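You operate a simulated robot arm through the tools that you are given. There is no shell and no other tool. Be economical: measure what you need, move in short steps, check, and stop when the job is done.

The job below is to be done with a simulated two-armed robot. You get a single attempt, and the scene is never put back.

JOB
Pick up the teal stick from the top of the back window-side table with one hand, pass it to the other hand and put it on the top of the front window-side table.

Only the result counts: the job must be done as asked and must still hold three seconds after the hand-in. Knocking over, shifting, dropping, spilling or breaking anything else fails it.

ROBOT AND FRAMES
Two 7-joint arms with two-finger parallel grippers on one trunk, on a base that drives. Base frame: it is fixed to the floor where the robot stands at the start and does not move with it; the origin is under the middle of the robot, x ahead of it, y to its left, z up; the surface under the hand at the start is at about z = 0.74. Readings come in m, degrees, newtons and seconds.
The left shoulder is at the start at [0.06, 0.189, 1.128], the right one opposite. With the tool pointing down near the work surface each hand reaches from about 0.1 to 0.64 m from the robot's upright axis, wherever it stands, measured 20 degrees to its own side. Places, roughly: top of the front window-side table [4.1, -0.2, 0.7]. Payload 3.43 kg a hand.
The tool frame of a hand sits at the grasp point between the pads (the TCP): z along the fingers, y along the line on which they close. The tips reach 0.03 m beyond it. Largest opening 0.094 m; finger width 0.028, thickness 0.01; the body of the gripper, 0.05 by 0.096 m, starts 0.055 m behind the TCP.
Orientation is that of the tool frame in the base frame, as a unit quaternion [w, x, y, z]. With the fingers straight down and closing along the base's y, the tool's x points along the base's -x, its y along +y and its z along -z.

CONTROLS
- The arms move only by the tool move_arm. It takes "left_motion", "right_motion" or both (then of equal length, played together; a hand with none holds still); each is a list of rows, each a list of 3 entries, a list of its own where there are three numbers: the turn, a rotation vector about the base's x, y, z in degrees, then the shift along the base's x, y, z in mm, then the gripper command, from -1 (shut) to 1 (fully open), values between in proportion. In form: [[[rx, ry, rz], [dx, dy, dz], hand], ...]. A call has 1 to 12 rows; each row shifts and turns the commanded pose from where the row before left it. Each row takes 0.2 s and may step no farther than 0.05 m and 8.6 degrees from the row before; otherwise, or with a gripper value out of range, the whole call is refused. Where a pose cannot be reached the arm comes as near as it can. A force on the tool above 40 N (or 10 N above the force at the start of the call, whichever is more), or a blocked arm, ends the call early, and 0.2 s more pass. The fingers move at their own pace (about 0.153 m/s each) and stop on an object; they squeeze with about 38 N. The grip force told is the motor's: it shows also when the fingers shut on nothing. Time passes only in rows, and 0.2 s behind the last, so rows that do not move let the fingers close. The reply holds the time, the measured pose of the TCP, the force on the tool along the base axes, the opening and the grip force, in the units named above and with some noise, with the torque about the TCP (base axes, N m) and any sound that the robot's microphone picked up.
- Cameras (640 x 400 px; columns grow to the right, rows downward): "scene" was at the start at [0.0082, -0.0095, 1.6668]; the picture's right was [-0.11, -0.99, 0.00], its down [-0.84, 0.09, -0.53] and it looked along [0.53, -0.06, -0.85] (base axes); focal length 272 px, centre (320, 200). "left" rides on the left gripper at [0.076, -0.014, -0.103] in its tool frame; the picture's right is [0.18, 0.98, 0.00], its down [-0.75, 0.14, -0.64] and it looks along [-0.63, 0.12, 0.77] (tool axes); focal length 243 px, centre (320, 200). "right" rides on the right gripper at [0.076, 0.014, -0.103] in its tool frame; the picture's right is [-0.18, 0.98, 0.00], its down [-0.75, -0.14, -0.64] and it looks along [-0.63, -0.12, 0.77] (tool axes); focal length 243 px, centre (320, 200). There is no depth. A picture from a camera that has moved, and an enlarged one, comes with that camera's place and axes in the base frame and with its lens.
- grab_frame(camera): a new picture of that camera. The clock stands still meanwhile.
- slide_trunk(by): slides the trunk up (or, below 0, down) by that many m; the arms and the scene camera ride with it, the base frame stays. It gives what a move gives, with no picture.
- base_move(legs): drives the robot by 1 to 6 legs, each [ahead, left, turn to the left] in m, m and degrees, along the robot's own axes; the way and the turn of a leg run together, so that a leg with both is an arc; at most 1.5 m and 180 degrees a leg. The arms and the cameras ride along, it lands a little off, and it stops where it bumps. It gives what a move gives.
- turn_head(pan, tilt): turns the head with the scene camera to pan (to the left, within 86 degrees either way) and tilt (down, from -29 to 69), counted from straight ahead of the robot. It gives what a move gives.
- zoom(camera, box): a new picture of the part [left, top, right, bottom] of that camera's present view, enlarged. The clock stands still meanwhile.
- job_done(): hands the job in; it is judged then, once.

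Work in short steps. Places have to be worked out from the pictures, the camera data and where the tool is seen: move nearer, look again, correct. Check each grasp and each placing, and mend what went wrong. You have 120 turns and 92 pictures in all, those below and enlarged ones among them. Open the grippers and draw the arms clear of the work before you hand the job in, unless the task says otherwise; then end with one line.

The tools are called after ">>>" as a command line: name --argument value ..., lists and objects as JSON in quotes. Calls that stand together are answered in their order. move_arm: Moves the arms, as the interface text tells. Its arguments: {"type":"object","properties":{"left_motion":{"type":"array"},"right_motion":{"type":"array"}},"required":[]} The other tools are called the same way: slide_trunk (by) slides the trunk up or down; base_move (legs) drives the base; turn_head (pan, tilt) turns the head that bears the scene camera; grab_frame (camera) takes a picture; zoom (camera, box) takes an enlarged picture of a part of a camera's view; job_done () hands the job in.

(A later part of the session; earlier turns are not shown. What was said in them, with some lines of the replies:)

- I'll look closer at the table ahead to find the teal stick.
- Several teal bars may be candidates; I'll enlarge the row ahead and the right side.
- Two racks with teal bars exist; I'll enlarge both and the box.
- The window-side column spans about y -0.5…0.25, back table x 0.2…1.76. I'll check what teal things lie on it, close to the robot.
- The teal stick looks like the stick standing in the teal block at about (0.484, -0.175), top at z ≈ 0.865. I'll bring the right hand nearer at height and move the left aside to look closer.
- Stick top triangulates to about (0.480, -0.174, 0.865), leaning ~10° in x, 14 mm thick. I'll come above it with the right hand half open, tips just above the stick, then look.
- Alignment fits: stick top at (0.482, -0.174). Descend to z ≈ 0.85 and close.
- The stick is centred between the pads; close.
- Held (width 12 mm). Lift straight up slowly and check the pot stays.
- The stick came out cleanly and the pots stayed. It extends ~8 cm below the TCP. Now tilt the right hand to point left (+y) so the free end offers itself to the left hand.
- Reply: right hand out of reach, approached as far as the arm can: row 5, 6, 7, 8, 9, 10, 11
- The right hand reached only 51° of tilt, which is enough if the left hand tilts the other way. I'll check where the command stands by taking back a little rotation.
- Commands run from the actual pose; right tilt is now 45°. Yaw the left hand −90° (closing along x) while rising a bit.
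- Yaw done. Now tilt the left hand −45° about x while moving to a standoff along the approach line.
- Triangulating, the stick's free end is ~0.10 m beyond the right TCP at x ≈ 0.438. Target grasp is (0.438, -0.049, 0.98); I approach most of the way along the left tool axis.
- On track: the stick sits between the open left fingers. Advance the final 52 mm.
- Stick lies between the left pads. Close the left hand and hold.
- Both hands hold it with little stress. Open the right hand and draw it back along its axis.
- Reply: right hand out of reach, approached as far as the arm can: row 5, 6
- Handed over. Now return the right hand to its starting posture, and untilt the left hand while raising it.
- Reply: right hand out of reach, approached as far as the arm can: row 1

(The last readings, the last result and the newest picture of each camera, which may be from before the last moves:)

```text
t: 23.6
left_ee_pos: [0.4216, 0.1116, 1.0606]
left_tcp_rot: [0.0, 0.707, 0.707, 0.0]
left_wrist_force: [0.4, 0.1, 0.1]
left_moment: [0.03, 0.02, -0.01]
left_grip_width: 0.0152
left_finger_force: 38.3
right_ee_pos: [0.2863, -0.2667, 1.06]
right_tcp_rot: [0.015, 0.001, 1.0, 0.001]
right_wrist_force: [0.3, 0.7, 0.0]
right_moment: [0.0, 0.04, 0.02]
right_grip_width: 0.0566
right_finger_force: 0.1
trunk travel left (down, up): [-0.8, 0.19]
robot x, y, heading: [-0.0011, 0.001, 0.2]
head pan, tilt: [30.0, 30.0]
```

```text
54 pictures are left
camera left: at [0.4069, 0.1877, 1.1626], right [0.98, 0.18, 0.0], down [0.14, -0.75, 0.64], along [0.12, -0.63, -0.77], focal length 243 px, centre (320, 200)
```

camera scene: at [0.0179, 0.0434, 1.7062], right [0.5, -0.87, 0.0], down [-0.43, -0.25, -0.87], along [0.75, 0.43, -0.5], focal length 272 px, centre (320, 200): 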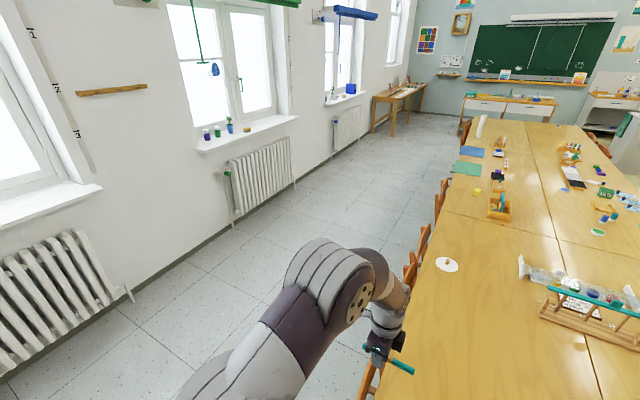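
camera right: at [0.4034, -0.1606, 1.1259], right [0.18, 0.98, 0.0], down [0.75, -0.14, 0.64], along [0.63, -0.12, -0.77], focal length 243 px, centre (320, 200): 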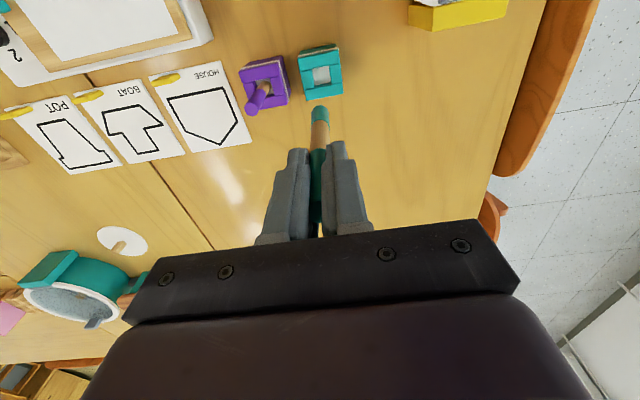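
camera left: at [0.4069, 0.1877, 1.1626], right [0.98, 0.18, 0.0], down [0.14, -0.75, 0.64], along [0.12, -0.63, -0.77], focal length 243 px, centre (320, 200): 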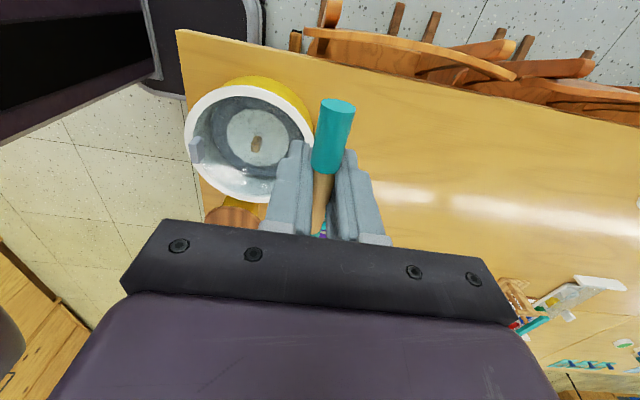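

The stick is firmly in the left hand. The aisle by the windows (y ≈ 0.5…1.9) is free; I'll drive left ~1 m, then forward along it.

>>> base_move --legs '[[0, 1.0, 0]]'

>>> turn_head --pan -15 --tilt 25

>>> grab_frame --camera "scene"

```text
t: 28.7
left_ee_pos: [0.4249, 1.0855, 1.0599]
left_tcp_rot: [0.0, 0.71, 0.704, 0.0]
left_wrist_force: [0.4, 0.5, 0.6]
left_moment: [0.01, -0.01, -0.01]
left_grip_width: 0.0161
left_finger_force: 37.6
right_ee_pos: [0.2896, 0.7084, 1.0593]
right_tcp_rot: [0.015, 0.004, 1.0, 0.001]
right_wrist_force: [-0.1, 0.0, 0.1]
right_moment: [-0.01, -0.01, -0.01]
right_grip_width: 0.0562
right_finger_force: 0.1
trunk travel left (down, up): [-0.8, 0.19]
robot x, y, heading: [0.0048, 0.9793, -0.5]
head pan, tilt: [30.0, 30.0]
```

```text
t: 29.8
left_ee_pos: [0.4261, 1.086, 1.0589]
left_tcp_rot: [0.0, 0.711, 0.704, 0.0]
left_wrist_force: [0.6, -0.1, 0.4]
left_moment: [0.02, 0.0, 0.01]
left_grip_width: 0.016
left_finger_force: 37.5
right_ee_pos: [0.2883, 0.7074, 1.0591]
right_tcp_rot: [0.014, 0.004, 1.0, 0.001]
right_wrist_force: [-0.3, 0.7, 0.7]
right_moment: [-0.01, 0.0, 0.03]
right_grip_width: 0.0563
right_finger_force: 0.0
trunk travel left (down, up): [-0.8, 0.19]
robot x, y, heading: [0.0059, 0.9804, -0.4]
head pan, tilt: [-15.0, 25.0]
```

```text
53 pictures are left
camera scene: at [0.0322, 0.9519, 1.7142], right [-0.27, -0.96, 0.0], down [-0.41, 0.11, -0.91], along [0.87, -0.24, -0.42], focal length 272 px, centre (320, 200)
```

scene: 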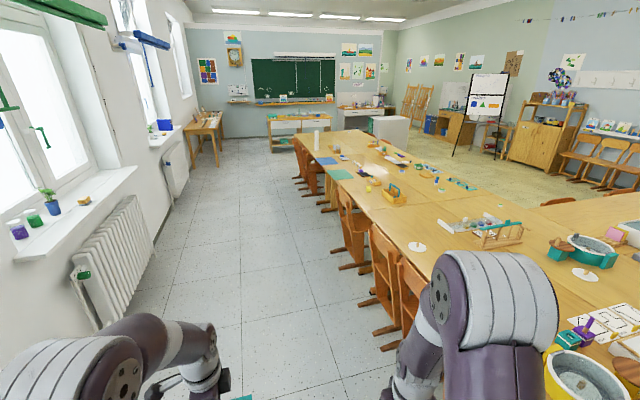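

Aisle is clear. Drive 4.5 m ahead and look.

>>> base_move --legs '[[1.5, 0, 0.4], [1.5, 0, 0], [1.5, 0, 0]]'

>>> turn_head --pan -55 --tilt 40

>>> grab_frame --camera "scene"

>>> turn_head --pan 0 --tilt 40

>>> grab_frame --camera "scene"

```text
t: 51.4
left_ee_pos: [4.952, 1.0052, 1.059]
left_tcp_rot: [0.001, 0.715, 0.699, 0.0]
left_wrist_force: [0.3, 0.4, 0.5]
left_moment: [-0.04, 0.0, -0.01]
left_grip_width: 0.0161
left_finger_force: 37.8
right_ee_pos: [4.8098, 0.6313, 1.0596]
right_tcp_rot: [0.015, 0.012, 1.0, 0.001]
right_wrist_force: [-0.1, 0.8, 1.2]
right_moment: [-0.01, 0.01, 0.0]
right_grip_width: 0.0565
right_finger_force: 0.0
trunk travel left (down, up): [-0.8, 0.19]
robot x, y, heading: [4.5291, 0.9016, -1.3]
head pan, tilt: [-15.0, 25.0]
```

```text
t: 52.5
left_ee_pos: [4.9522, 1.0045, 1.06]
left_tcp_rot: [0.0, 0.715, 0.699, 0.0]
left_wrist_force: [-0.2, 0.4, -0.3]
left_moment: [-0.01, 0.03, 0.01]
left_grip_width: 0.0159
left_finger_force: 38.2
right_ee_pos: [4.8106, 0.6308, 1.0586]
right_tcp_rot: [0.015, 0.011, 1.0, 0.0]
right_wrist_force: [0.3, 0.1, 0.2]
right_moment: [0.03, 0.02, 0.02]
right_grip_width: 0.0561
right_finger_force: 0.1
trunk travel left (down, up): [-0.8, 0.19]
robot x, y, heading: [4.526, 0.9014, -1.3]
head pan, tilt: [-55.0, 40.0]
```

```text
52 pictures are left
camera scene: at [4.5155, 0.8322, 1.6909], right [-0.83, -0.56, 0.0], down [-0.36, 0.53, -0.77], along [0.43, -0.64, -0.64], focal length 272 px, centre (320, 200)
```

scene: 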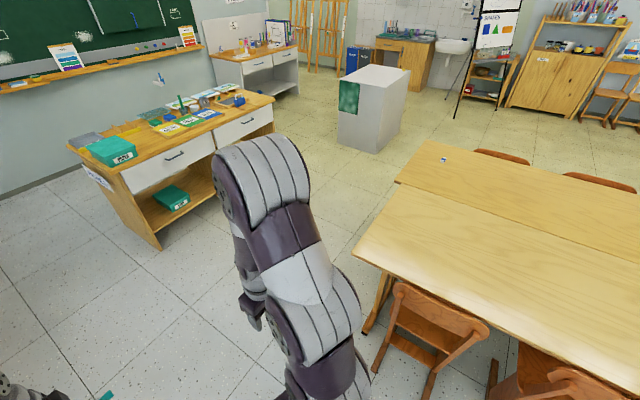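

```text
t: 53.7
left_ee_pos: [4.9522, 1.0058, 1.0603]
left_tcp_rot: [0.0, 0.715, 0.699, 0.0]
left_wrist_force: [0.0, -0.6, 0.3]
left_moment: [-0.01, 0.0, -0.01]
left_grip_width: 0.016
left_finger_force: 38.2
right_ee_pos: [4.8108, 0.6307, 1.0594]
right_tcp_rot: [0.015, 0.011, 1.0, 0.001]
right_wrist_force: [-0.7, -0.3, 0.3]
right_moment: [-0.01, 0.0, 0.01]
right_grip_width: 0.0564
right_finger_force: 0.0
trunk travel left (down, up): [-0.8, 0.19]
robot x, y, heading: [4.5266, 0.9039, -1.5]
head pan, tilt: [0.0, 40.0]
```

```text
51 pictures are left
camera scene: at [4.5533, 0.9009, 1.6909], right [-0.02, -1.0, 0.0], down [-0.64, 0.01, -0.77], along [0.77, -0.02, -0.64], focal length 272 px, centre (320, 200)
```

scene: 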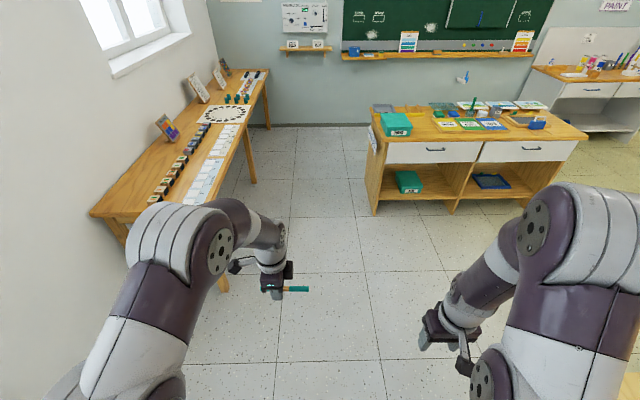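

Table end is at x ≈ 4.85 (y 0.1…−0.52), sideboard at x ≈ 6.38; the end of the front table is empty. I'll drive round to x ≈ 5.45, y ≈ −0.2 and face the table.

>>> base_move --legs '[[0.95, 0, 1.5], [0, -1.12, 0], [0, 0, 90], [0, 0, 90]]'

>>> turn_head --pan 0 --tilt 50

>>> grab_frame --camera "scene"

```text
t: 71.7
left_ee_pos: [5.091, -0.3227, 1.0601]
left_tcp_rot: [0.0, 0.726, -0.688, -0.001]
left_wrist_force: [-0.1, 0.2, 0.4]
left_moment: [0.02, 0.04, -0.03]
left_grip_width: 0.0162
left_finger_force: 37.8
right_ee_pos: [5.2024, 0.0614, 1.0593]
right_tcp_rot: [0.001, 0.999, 0.028, -0.014]
right_wrist_force: [0.9, 0.1, 0.0]
right_moment: [-0.01, 0.0, -0.04]
right_grip_width: 0.0565
right_finger_force: 0.1
trunk travel left (down, up): [-0.8, 0.19]
robot x, y, heading: [5.5077, -0.1926, -177.0]
head pan, tilt: [0.0, 40.0]
```

```text
t: 72.4
left_ee_pos: [5.0928, -0.3238, 1.0603]
left_tcp_rot: [0.001, 0.726, -0.688, 0.0]
left_wrist_force: [-0.2, 0.1, -0.9]
left_moment: [0.02, -0.01, -0.02]
left_grip_width: 0.0162
left_finger_force: 38.1
right_ee_pos: [5.2031, 0.0593, 1.0591]
right_tcp_rot: [0.001, 1.0, 0.028, -0.014]
right_wrist_force: [0.9, 0.1, 0.7]
right_moment: [0.02, 0.01, 0.01]
right_grip_width: 0.0564
right_finger_force: 0.1
trunk travel left (down, up): [-0.8, 0.19]
robot x, y, heading: [5.5035, -0.1893, -176.8]
head pan, tilt: [0.0, 50.0]
```

```text
50 pictures are left
camera scene: at [5.4874, -0.1919, 1.6768], right [-0.06, 1.0, 0.0], down [0.76, 0.04, -0.64], along [-0.64, -0.04, -0.77], focal length 272 px, centre (320, 200)
```

scene: 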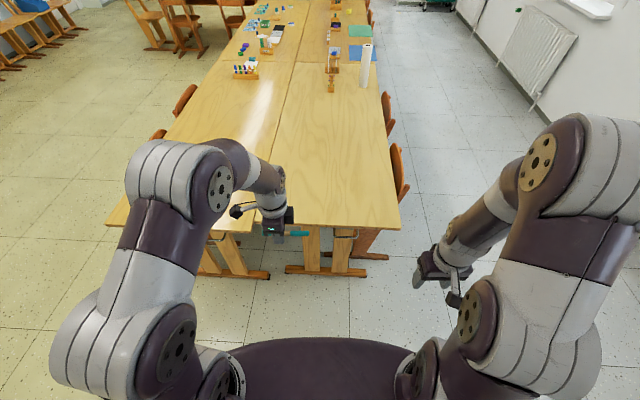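

Facing the empty end of the front window-side table (edge x ≈ 4.855, y −0.45…0.09). Drive 0.28 m closer.

>>> base_move --legs '[[0.28, 0, -3]]'

>>> grab_frame --camera "scene"

>>> grab_frame --camera "left"

```text
t: 74.3
left_ee_pos: [4.8149, -0.3132, 1.06]
left_tcp_rot: [0.0, 0.709, -0.705, 0.0]
left_wrist_force: [1.3, 0.4, 0.0]
left_moment: [0.02, 0.0, 0.03]
left_grip_width: 0.0163
left_finger_force: 37.9
right_ee_pos: [4.9459, 0.0663, 1.0579]
right_tcp_rot: [0.001, 1.0, 0.003, -0.016]
right_wrist_force: [-0.5, 0.3, 0.5]
right_moment: [0.01, 0.01, 0.02]
right_grip_width: 0.0564
right_finger_force: 0.0
trunk travel left (down, up): [-0.8, 0.19]
robot x, y, heading: [5.232, -0.198, -179.6]
head pan, tilt: [0.0, 50.0]
```

```text
49 pictures are left
camera scene: at [5.218, -0.1998, 1.6768], right [-0.01, 1.0, 0.0], down [0.77, 0.01, -0.64], along [-0.64, -0.01, -0.77], focal length 272 px, centre (320, 200)
```

scene: 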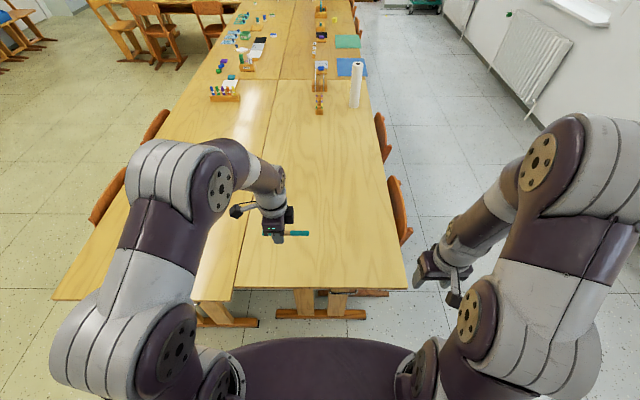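

```text
48 pictures are left
camera left: at [4.8307, -0.3883, 1.1629], right [-0.98, -0.19, 0.0], down [-0.15, 0.75, 0.64], along [-0.12, 0.63, -0.77], focal length 243 px, centre (320, 200)
```

left: 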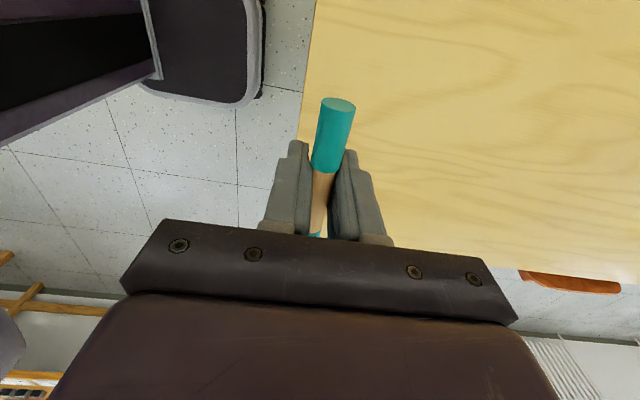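

Now shift the left hand over the table to about (4.70, −0.24) and descend to z ≈ 0.80.

>>> move_arm --left_motion '[[[0, 0, 0], [-38, 24, 0], -1], [[0, 0, 0], [-38, 24, 0], -1], [[0, 0, 0], [-38, 24, 0], -1], [[0, 0, 0], [0, 0, -40], -1], [[0, 0, 0], [0, 0, -40], -1], [[0, 0, 0], [0, 0, -40], -1], [[0, 0, 0], [0, 0, -40], -1], [[0, 0, 0], [0, 0, -40], -1], [[0, 0, 0], [0, 0, -40], -1], [[0, 0, 0], [0, 0, -20], -1]]'

>>> grab_frame --camera "left"

>>> zoom --camera "scene" --box '[220, 170, 380, 270]'

```text
t: 76.5
left_ee_pos: [4.7033, -0.2395, 0.7995]
left_tcp_rot: [0.0, 0.71, -0.704, 0.0]
left_wrist_force: [1.1, -1.1, -0.2]
left_moment: [0.01, 0.02, 0.0]
left_grip_width: 0.0162
left_finger_force: 38.1
right_ee_pos: [4.9453, 0.0657, 1.06]
right_tcp_rot: [0.001, 1.0, 0.003, -0.014]
right_wrist_force: [-0.2, -0.2, -0.7]
right_moment: [0.0, 0.02, 0.04]
right_grip_width: 0.0563
right_finger_force: 0.1
trunk travel left (down, up): [-0.8, 0.19]
robot x, y, heading: [5.2343, -0.203, -179.4]
head pan, tilt: [0.0, 50.0]
```

```text
47 pictures are left
camera left: at [4.7175, -0.3154, 0.9021], right [-0.98, -0.19, 0.0], down [-0.15, 0.75, 0.64], along [-0.12, 0.63, -0.77], focal length 243 px, centre (320, 200)
```

left: 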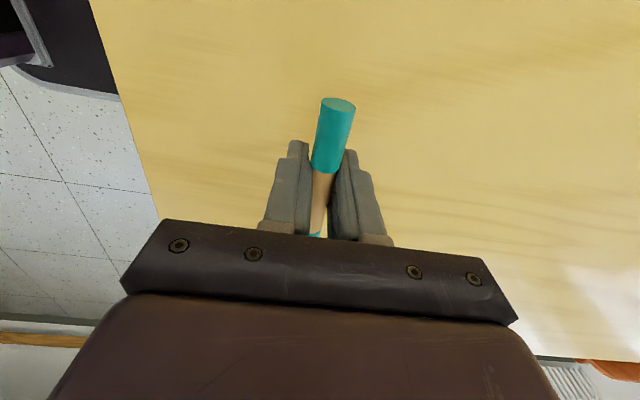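

```text
4.00 times, centred on (300, 220) of scene
camera zoom: at [5.2167, -0.1999, 1.6768], right [-0.01, 1.0, 0.0], down [0.77, 0.01, -0.64], along [-0.64, -0.01, -0.77], focal length 1088 px, centre (400, 120)
```

zoom: 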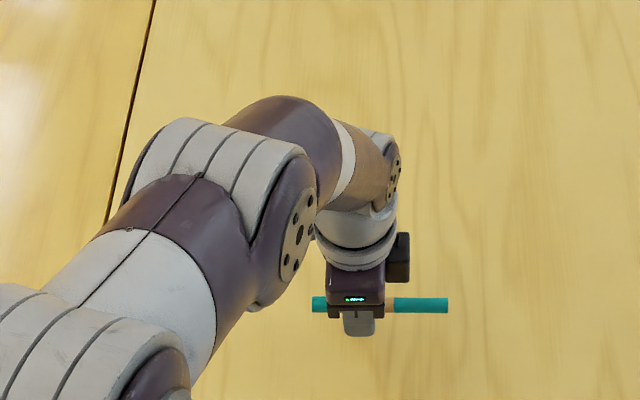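

Stick is horizontal and over the table. Lower in small steps until the fingertips nearly meet the table.

>>> move_arm --left_motion '[[[0, 0, 0], [0, 0, -10], -1], [[0, 0, 0], [0, 0, -8], -1], [[0, 0, 0], [0, 0, -4], -1], [[0, 0, 0], [0, 0, 0], -1]]'

>>> grab_frame --camera "right"

>>> zoom --camera "scene" --box '[260, 210, 360, 272]'

```text
t: 77.5
left_ee_pos: [4.7004, -0.241, 0.777]
left_tcp_rot: [-0.001, 0.71, -0.704, 0.0]
left_wrist_force: [-0.6, -0.3, -0.2]
left_moment: [-0.06, 0.0, -0.04]
left_grip_width: 0.0163
left_finger_force: 38.0
right_ee_pos: [4.945, 0.0663, 1.0583]
right_tcp_rot: [0.001, 1.0, 0.004, -0.016]
right_wrist_force: [-0.5, -0.2, -1.2]
right_moment: [0.03, 0.01, 0.01]
right_grip_width: 0.0564
right_finger_force: 0.1
trunk travel left (down, up): [-0.8, 0.19]
robot x, y, heading: [5.2342, -0.2004, -179.6]
head pan, tilt: [0.0, 50.0]
```

```text
45 pictures are left
camera right: at [5.0238, 0.0523, 1.1598], right [-0.18, -0.98, 0.01], down [-0.73, 0.14, 0.66], along [-0.65, 0.11, -0.75], focal length 243 px, centre (320, 200)
```

right: 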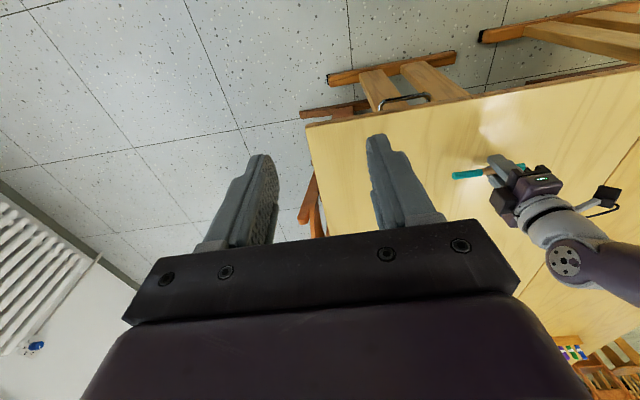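

```text
6.40 times, centred on (310, 241) of scene
camera zoom: at [5.2168, -0.1997, 1.6767], right [-0.01, 1.0, 0.0], down [0.77, 0.01, -0.64], along [-0.64, -0.01, -0.77], focal length 1742 px, centre (384, -62)
```

zoom: 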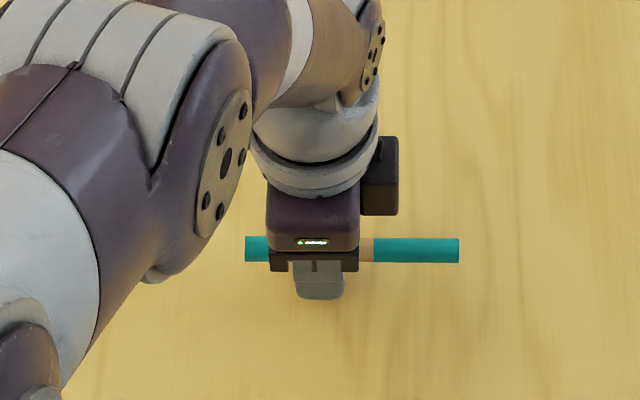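

Not touching yet. Probe down with 3 mm steps.

>>> move_arm --left_motion '[[[0, 0, 0], [0, 0, -3], -1], [[0, 0, 0], [0, 0, -3], -1]]'

>>> zoom --camera "right" --box '[430, 130, 590, 230]'

```text
t: 78.1
left_ee_pos: [4.7001, -0.241, 0.7727]
left_tcp_rot: [0.0, 0.71, -0.704, 0.0]
left_wrist_force: [-0.9, 0.7, 0.7]
left_moment: [-0.01, 0.01, 0.02]
left_grip_width: 0.0161
left_finger_force: 38.2
right_ee_pos: [4.9451, 0.0665, 1.0587]
right_tcp_rot: [0.001, 1.0, 0.003, -0.014]
right_wrist_force: [0.2, 0.1, 0.2]
right_moment: [0.01, -0.02, 0.01]
right_grip_width: 0.0564
right_finger_force: 0.0
trunk travel left (down, up): [-0.8, 0.19]
robot x, y, heading: [5.235, -0.1963, -179.4]
head pan, tilt: [0.0, 50.0]
```

```text
4.00 times, centred on (510, 180) of right
camera zoom: at [5.0238, 0.0523, 1.1598], right [-0.18, -0.98, 0.01], down [-0.73, 0.14, 0.66], along [-0.65, 0.11, -0.75], focal length 970 px, centre (-440, 280)
```

zoom: 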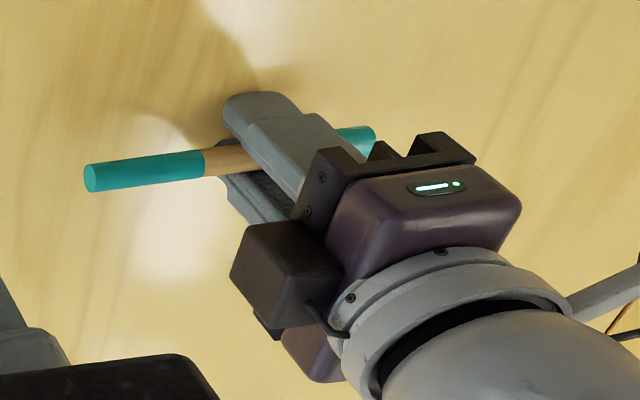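

>>> move_arm --left_motion '[[[0, 0, 0], [0, 0, -2], -1], [[0, 0, 0], [0, 0, -2], -1], [[0, 0, 0], [0, 0, 0], -1]]'

```text
t: 78.9
left_ee_pos: [4.7006, -0.2402, 0.7698]
left_tcp_rot: [0.002, 0.71, -0.704, -0.001]
left_wrist_force: [4.0, -1.4, 23.1]
left_moment: [-0.2, -0.47, -0.04]
left_grip_width: 0.0161
left_finger_force: 37.5
right_ee_pos: [4.9466, 0.0667, 1.0595]
right_tcp_rot: [0.001, 1.0, 0.004, -0.017]
right_wrist_force: [-0.4, 0.4, -0.7]
right_moment: [-0.04, -0.02, -0.03]
right_grip_width: 0.0566
right_finger_force: 0.0
trunk travel left (down, up): [-0.8, 0.19]
robot x, y, heading: [5.2363, -0.1967, -179.5]
head pan, tilt: [0.0, 50.0]
```

Tips touch the table (23 N, surface z ≈ 0.74). Back up 3 mm, then open slightly so the stick drops ~2 cm and stays caged between the fingers.

>>> move_arm --left_motion '[[[0, 0, 0], [0, 0, 3], -1], [[0, 0, 0], [0, 0, 0], -1], [[0, 0, 0], [0, 0, 0], -0.4], [[0, 0, 0], [0, 0, 0], -0.4], [[0, 0, 0], [0, 0, 0], -0.4], [[0, 0, 0], [0, 0, 0], -0.4], [[0, 0, 0], [0, 0, 0], -0.4]]'

>>> zoom --camera "right" --box '[430, 130, 590, 230]'

>>> grab_frame --camera "left"

```text
t: 80.5
left_ee_pos: [4.7005, -0.2396, 0.7699]
left_tcp_rot: [0.0, 0.71, -0.704, 0.0]
left_wrist_force: [-0.2, -0.2, -0.5]
left_moment: [0.01, -0.01, -0.01]
left_grip_width: 0.0283
left_finger_force: 0.1
right_ee_pos: [4.9449, 0.0659, 1.0586]
right_tcp_rot: [0.001, 1.0, 0.004, -0.016]
right_wrist_force: [0.0, 1.0, 0.6]
right_moment: [0.0, -0.02, 0.0]
right_grip_width: 0.0564
right_finger_force: 0.0
trunk travel left (down, up): [-0.8, 0.19]
robot x, y, heading: [5.2379, -0.2, -179.2]
head pan, tilt: [0.0, 50.0]
```

```text
4.00 times, centred on (510, 180) of right
camera zoom: at [5.0239, 0.0523, 1.1598], right [-0.18, -0.98, 0.01], down [-0.73, 0.14, 0.66], along [-0.65, 0.11, -0.75], focal length 970 px, centre (-440, 280)
```

zoom: 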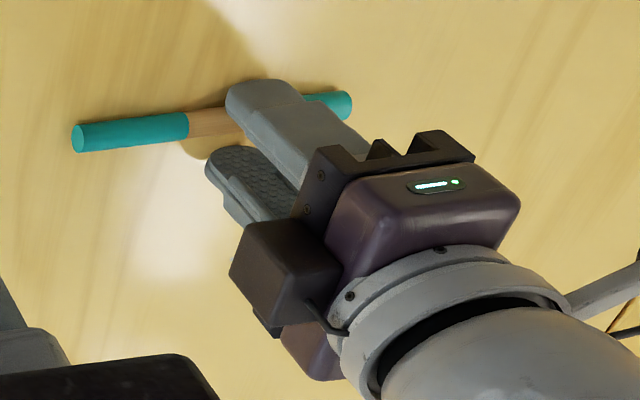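

```text
41 pictures are left
camera left: at [4.7157, -0.3161, 0.8739], right [-0.98, -0.19, 0.0], down [-0.15, 0.75, 0.64], along [-0.12, 0.63, -0.77], focal length 243 px, centre (320, 200)
```

left: 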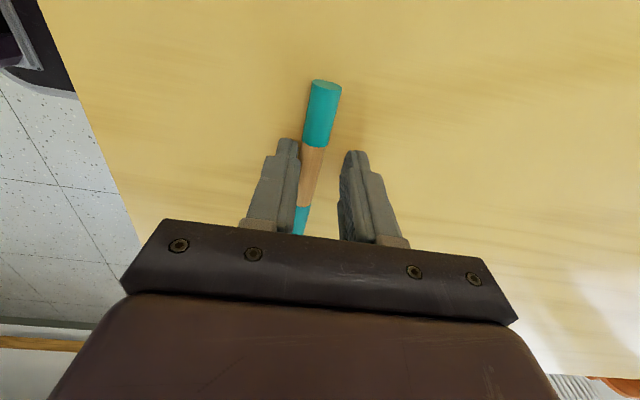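

The stick lies on the table between the fingers. Open further, pause, and lift straight up.

>>> move_arm --left_motion '[[[0, 0, 0], [0, 0, 0], 0], [[0, 0, 0], [0, 0, 0], 0.5], [[0, 0, 0], [0, 0, 0], 0.5], [[0, 0, 0], [0, 0, 0], 0.5], [[0, 0, 0], [0, 0, 10], 0.5], [[0, 0, 0], [0, 0, 30], 0.5], [[0, 0, 0], [0, 0, 45], 0.5], [[0, 0, 0], [0, 0, 45], 0.5], [[0, 0, 0], [0, 0, 45], 0.5], [[0, 0, 0], [0, 0, 45], 0.5]]'

>>> grab_frame --camera "left"

>>> grab_frame --camera "right"

```text
t: 82.7
left_ee_pos: [4.7035, -0.2432, 0.9899]
left_tcp_rot: [0.0, 0.709, -0.705, -0.001]
left_wrist_force: [-0.3, -0.4, 0.0]
left_moment: [-0.02, 0.03, 0.01]
left_grip_width: 0.0708
left_finger_force: 0.0
right_ee_pos: [4.9447, 0.0657, 1.0597]
right_tcp_rot: [0.001, 1.0, 0.003, -0.016]
right_wrist_force: [0.4, -0.7, 0.4]
right_moment: [-0.03, 0.01, 0.02]
right_grip_width: 0.0563
right_finger_force: 0.2
trunk travel left (down, up): [-0.8, 0.19]
robot x, y, heading: [5.2341, -0.1951, -179.5]
head pan, tilt: [0.0, 50.0]
```

```text
40 pictures are left
camera left: at [4.7186, -0.3194, 1.0934], right [-0.98, -0.19, 0.0], down [-0.15, 0.75, 0.64], along [-0.12, 0.63, -0.77], focal length 243 px, centre (320, 200)
```

left: 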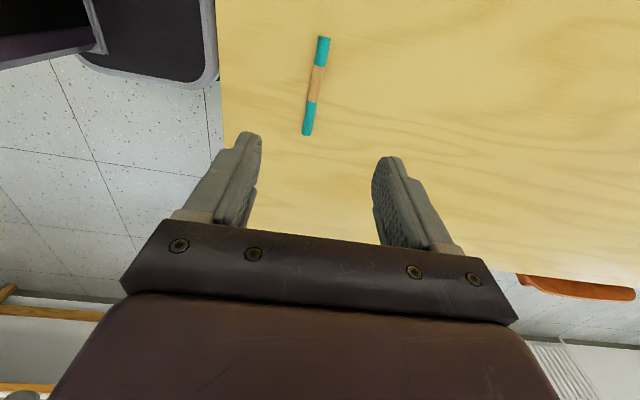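

```text
39 pictures are left
camera right: at [5.0249, 0.0522, 1.16], right [-0.18, -0.98, 0.01], down [-0.73, 0.14, 0.66], along [-0.66, 0.11, -0.75], focal length 243 px, centre (320, 200)
```

right: 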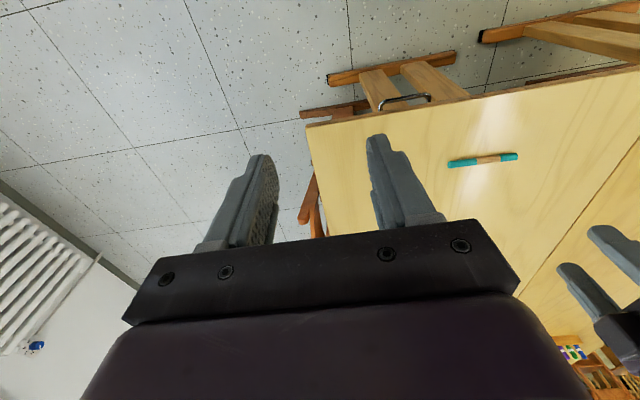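

The stick lies on the table with the hand clear. Draw the left hand back and check that the stick stays still.

>>> move_arm --left_motion '[[[0, 0, 0], [35, -15, 20], 1], [[0, 0, 0], [35, -15, 20], 1], [[0, 0, 0], [35, -15, 20], 1], [[0, 0, 0], [0, 0, 0], 1], [[0, 0, 0], [0, 0, 0], 1], [[0, 0, 0], [0, 0, 0], 1]]' --right_motion '[[[0, 0, 0], [0, 0, 0], 1], [[0, 0, 0], [0, 0, 0], 1], [[0, 0, 0], [0, 0, 0], 1], [[0, 0, 0], [0, 0, 0], 1], [[0, 0, 0], [0, 0, 0], 1], [[0, 0, 0], [0, 0, 0], 1]]'

>>> grab_frame --camera "right"

>>> grab_frame --camera "scene"

```text
t: 84.1
left_ee_pos: [4.8098, -0.2844, 1.052]
left_tcp_rot: [0.0, 0.71, -0.704, -0.001]
left_wrist_force: [-0.1, -1.2, -0.1]
left_moment: [0.01, 0.0, 0.02]
left_grip_width: 0.0941
left_finger_force: 0.1
right_ee_pos: [4.9446, 0.0659, 1.0591]
right_tcp_rot: [0.001, 1.0, 0.004, -0.015]
right_wrist_force: [0.6, 0.0, -0.5]
right_moment: [0.02, -0.01, -0.01]
right_grip_width: 0.0942
right_finger_force: 0.0
trunk travel left (down, up): [-0.8, 0.19]
robot x, y, heading: [5.2341, -0.1974, -179.5]
head pan, tilt: [0.0, 50.0]
```

```text
38 pictures are left
camera right: at [5.0242, 0.0522, 1.1599], right [-0.18, -0.98, 0.01], down [-0.73, 0.14, 0.66], along [-0.65, 0.11, -0.75], focal length 243 px, centre (320, 200)
```

right: 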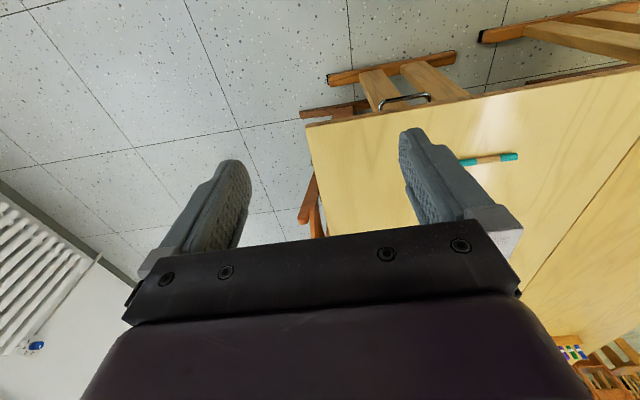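

```text
37 pictures are left
camera scene: at [5.2174, -0.1999, 1.6767], right [-0.01, 1.0, 0.0], down [0.77, 0.01, -0.64], along [-0.64, -0.01, -0.77], focal length 272 px, centre (320, 200)
```

scene: 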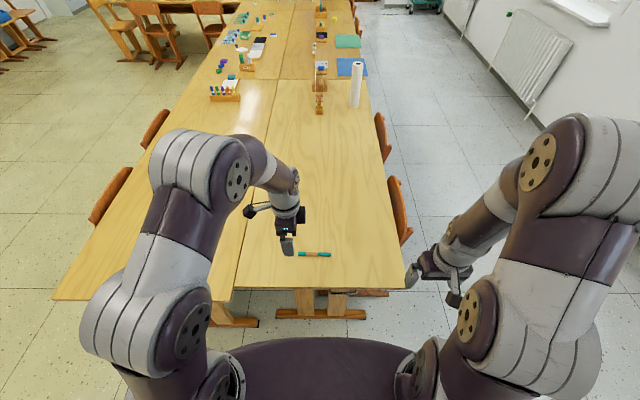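

The stick is lying still at the same spot on the front window-side table, with both grippers open and clear. I'm handing it in.

>>> job_done

```text
The job is handed in.
```

The teal stick was picked up with the right hand, passed to the left, and laid on the front window-side table, where it lay still; I saw nothing else move.
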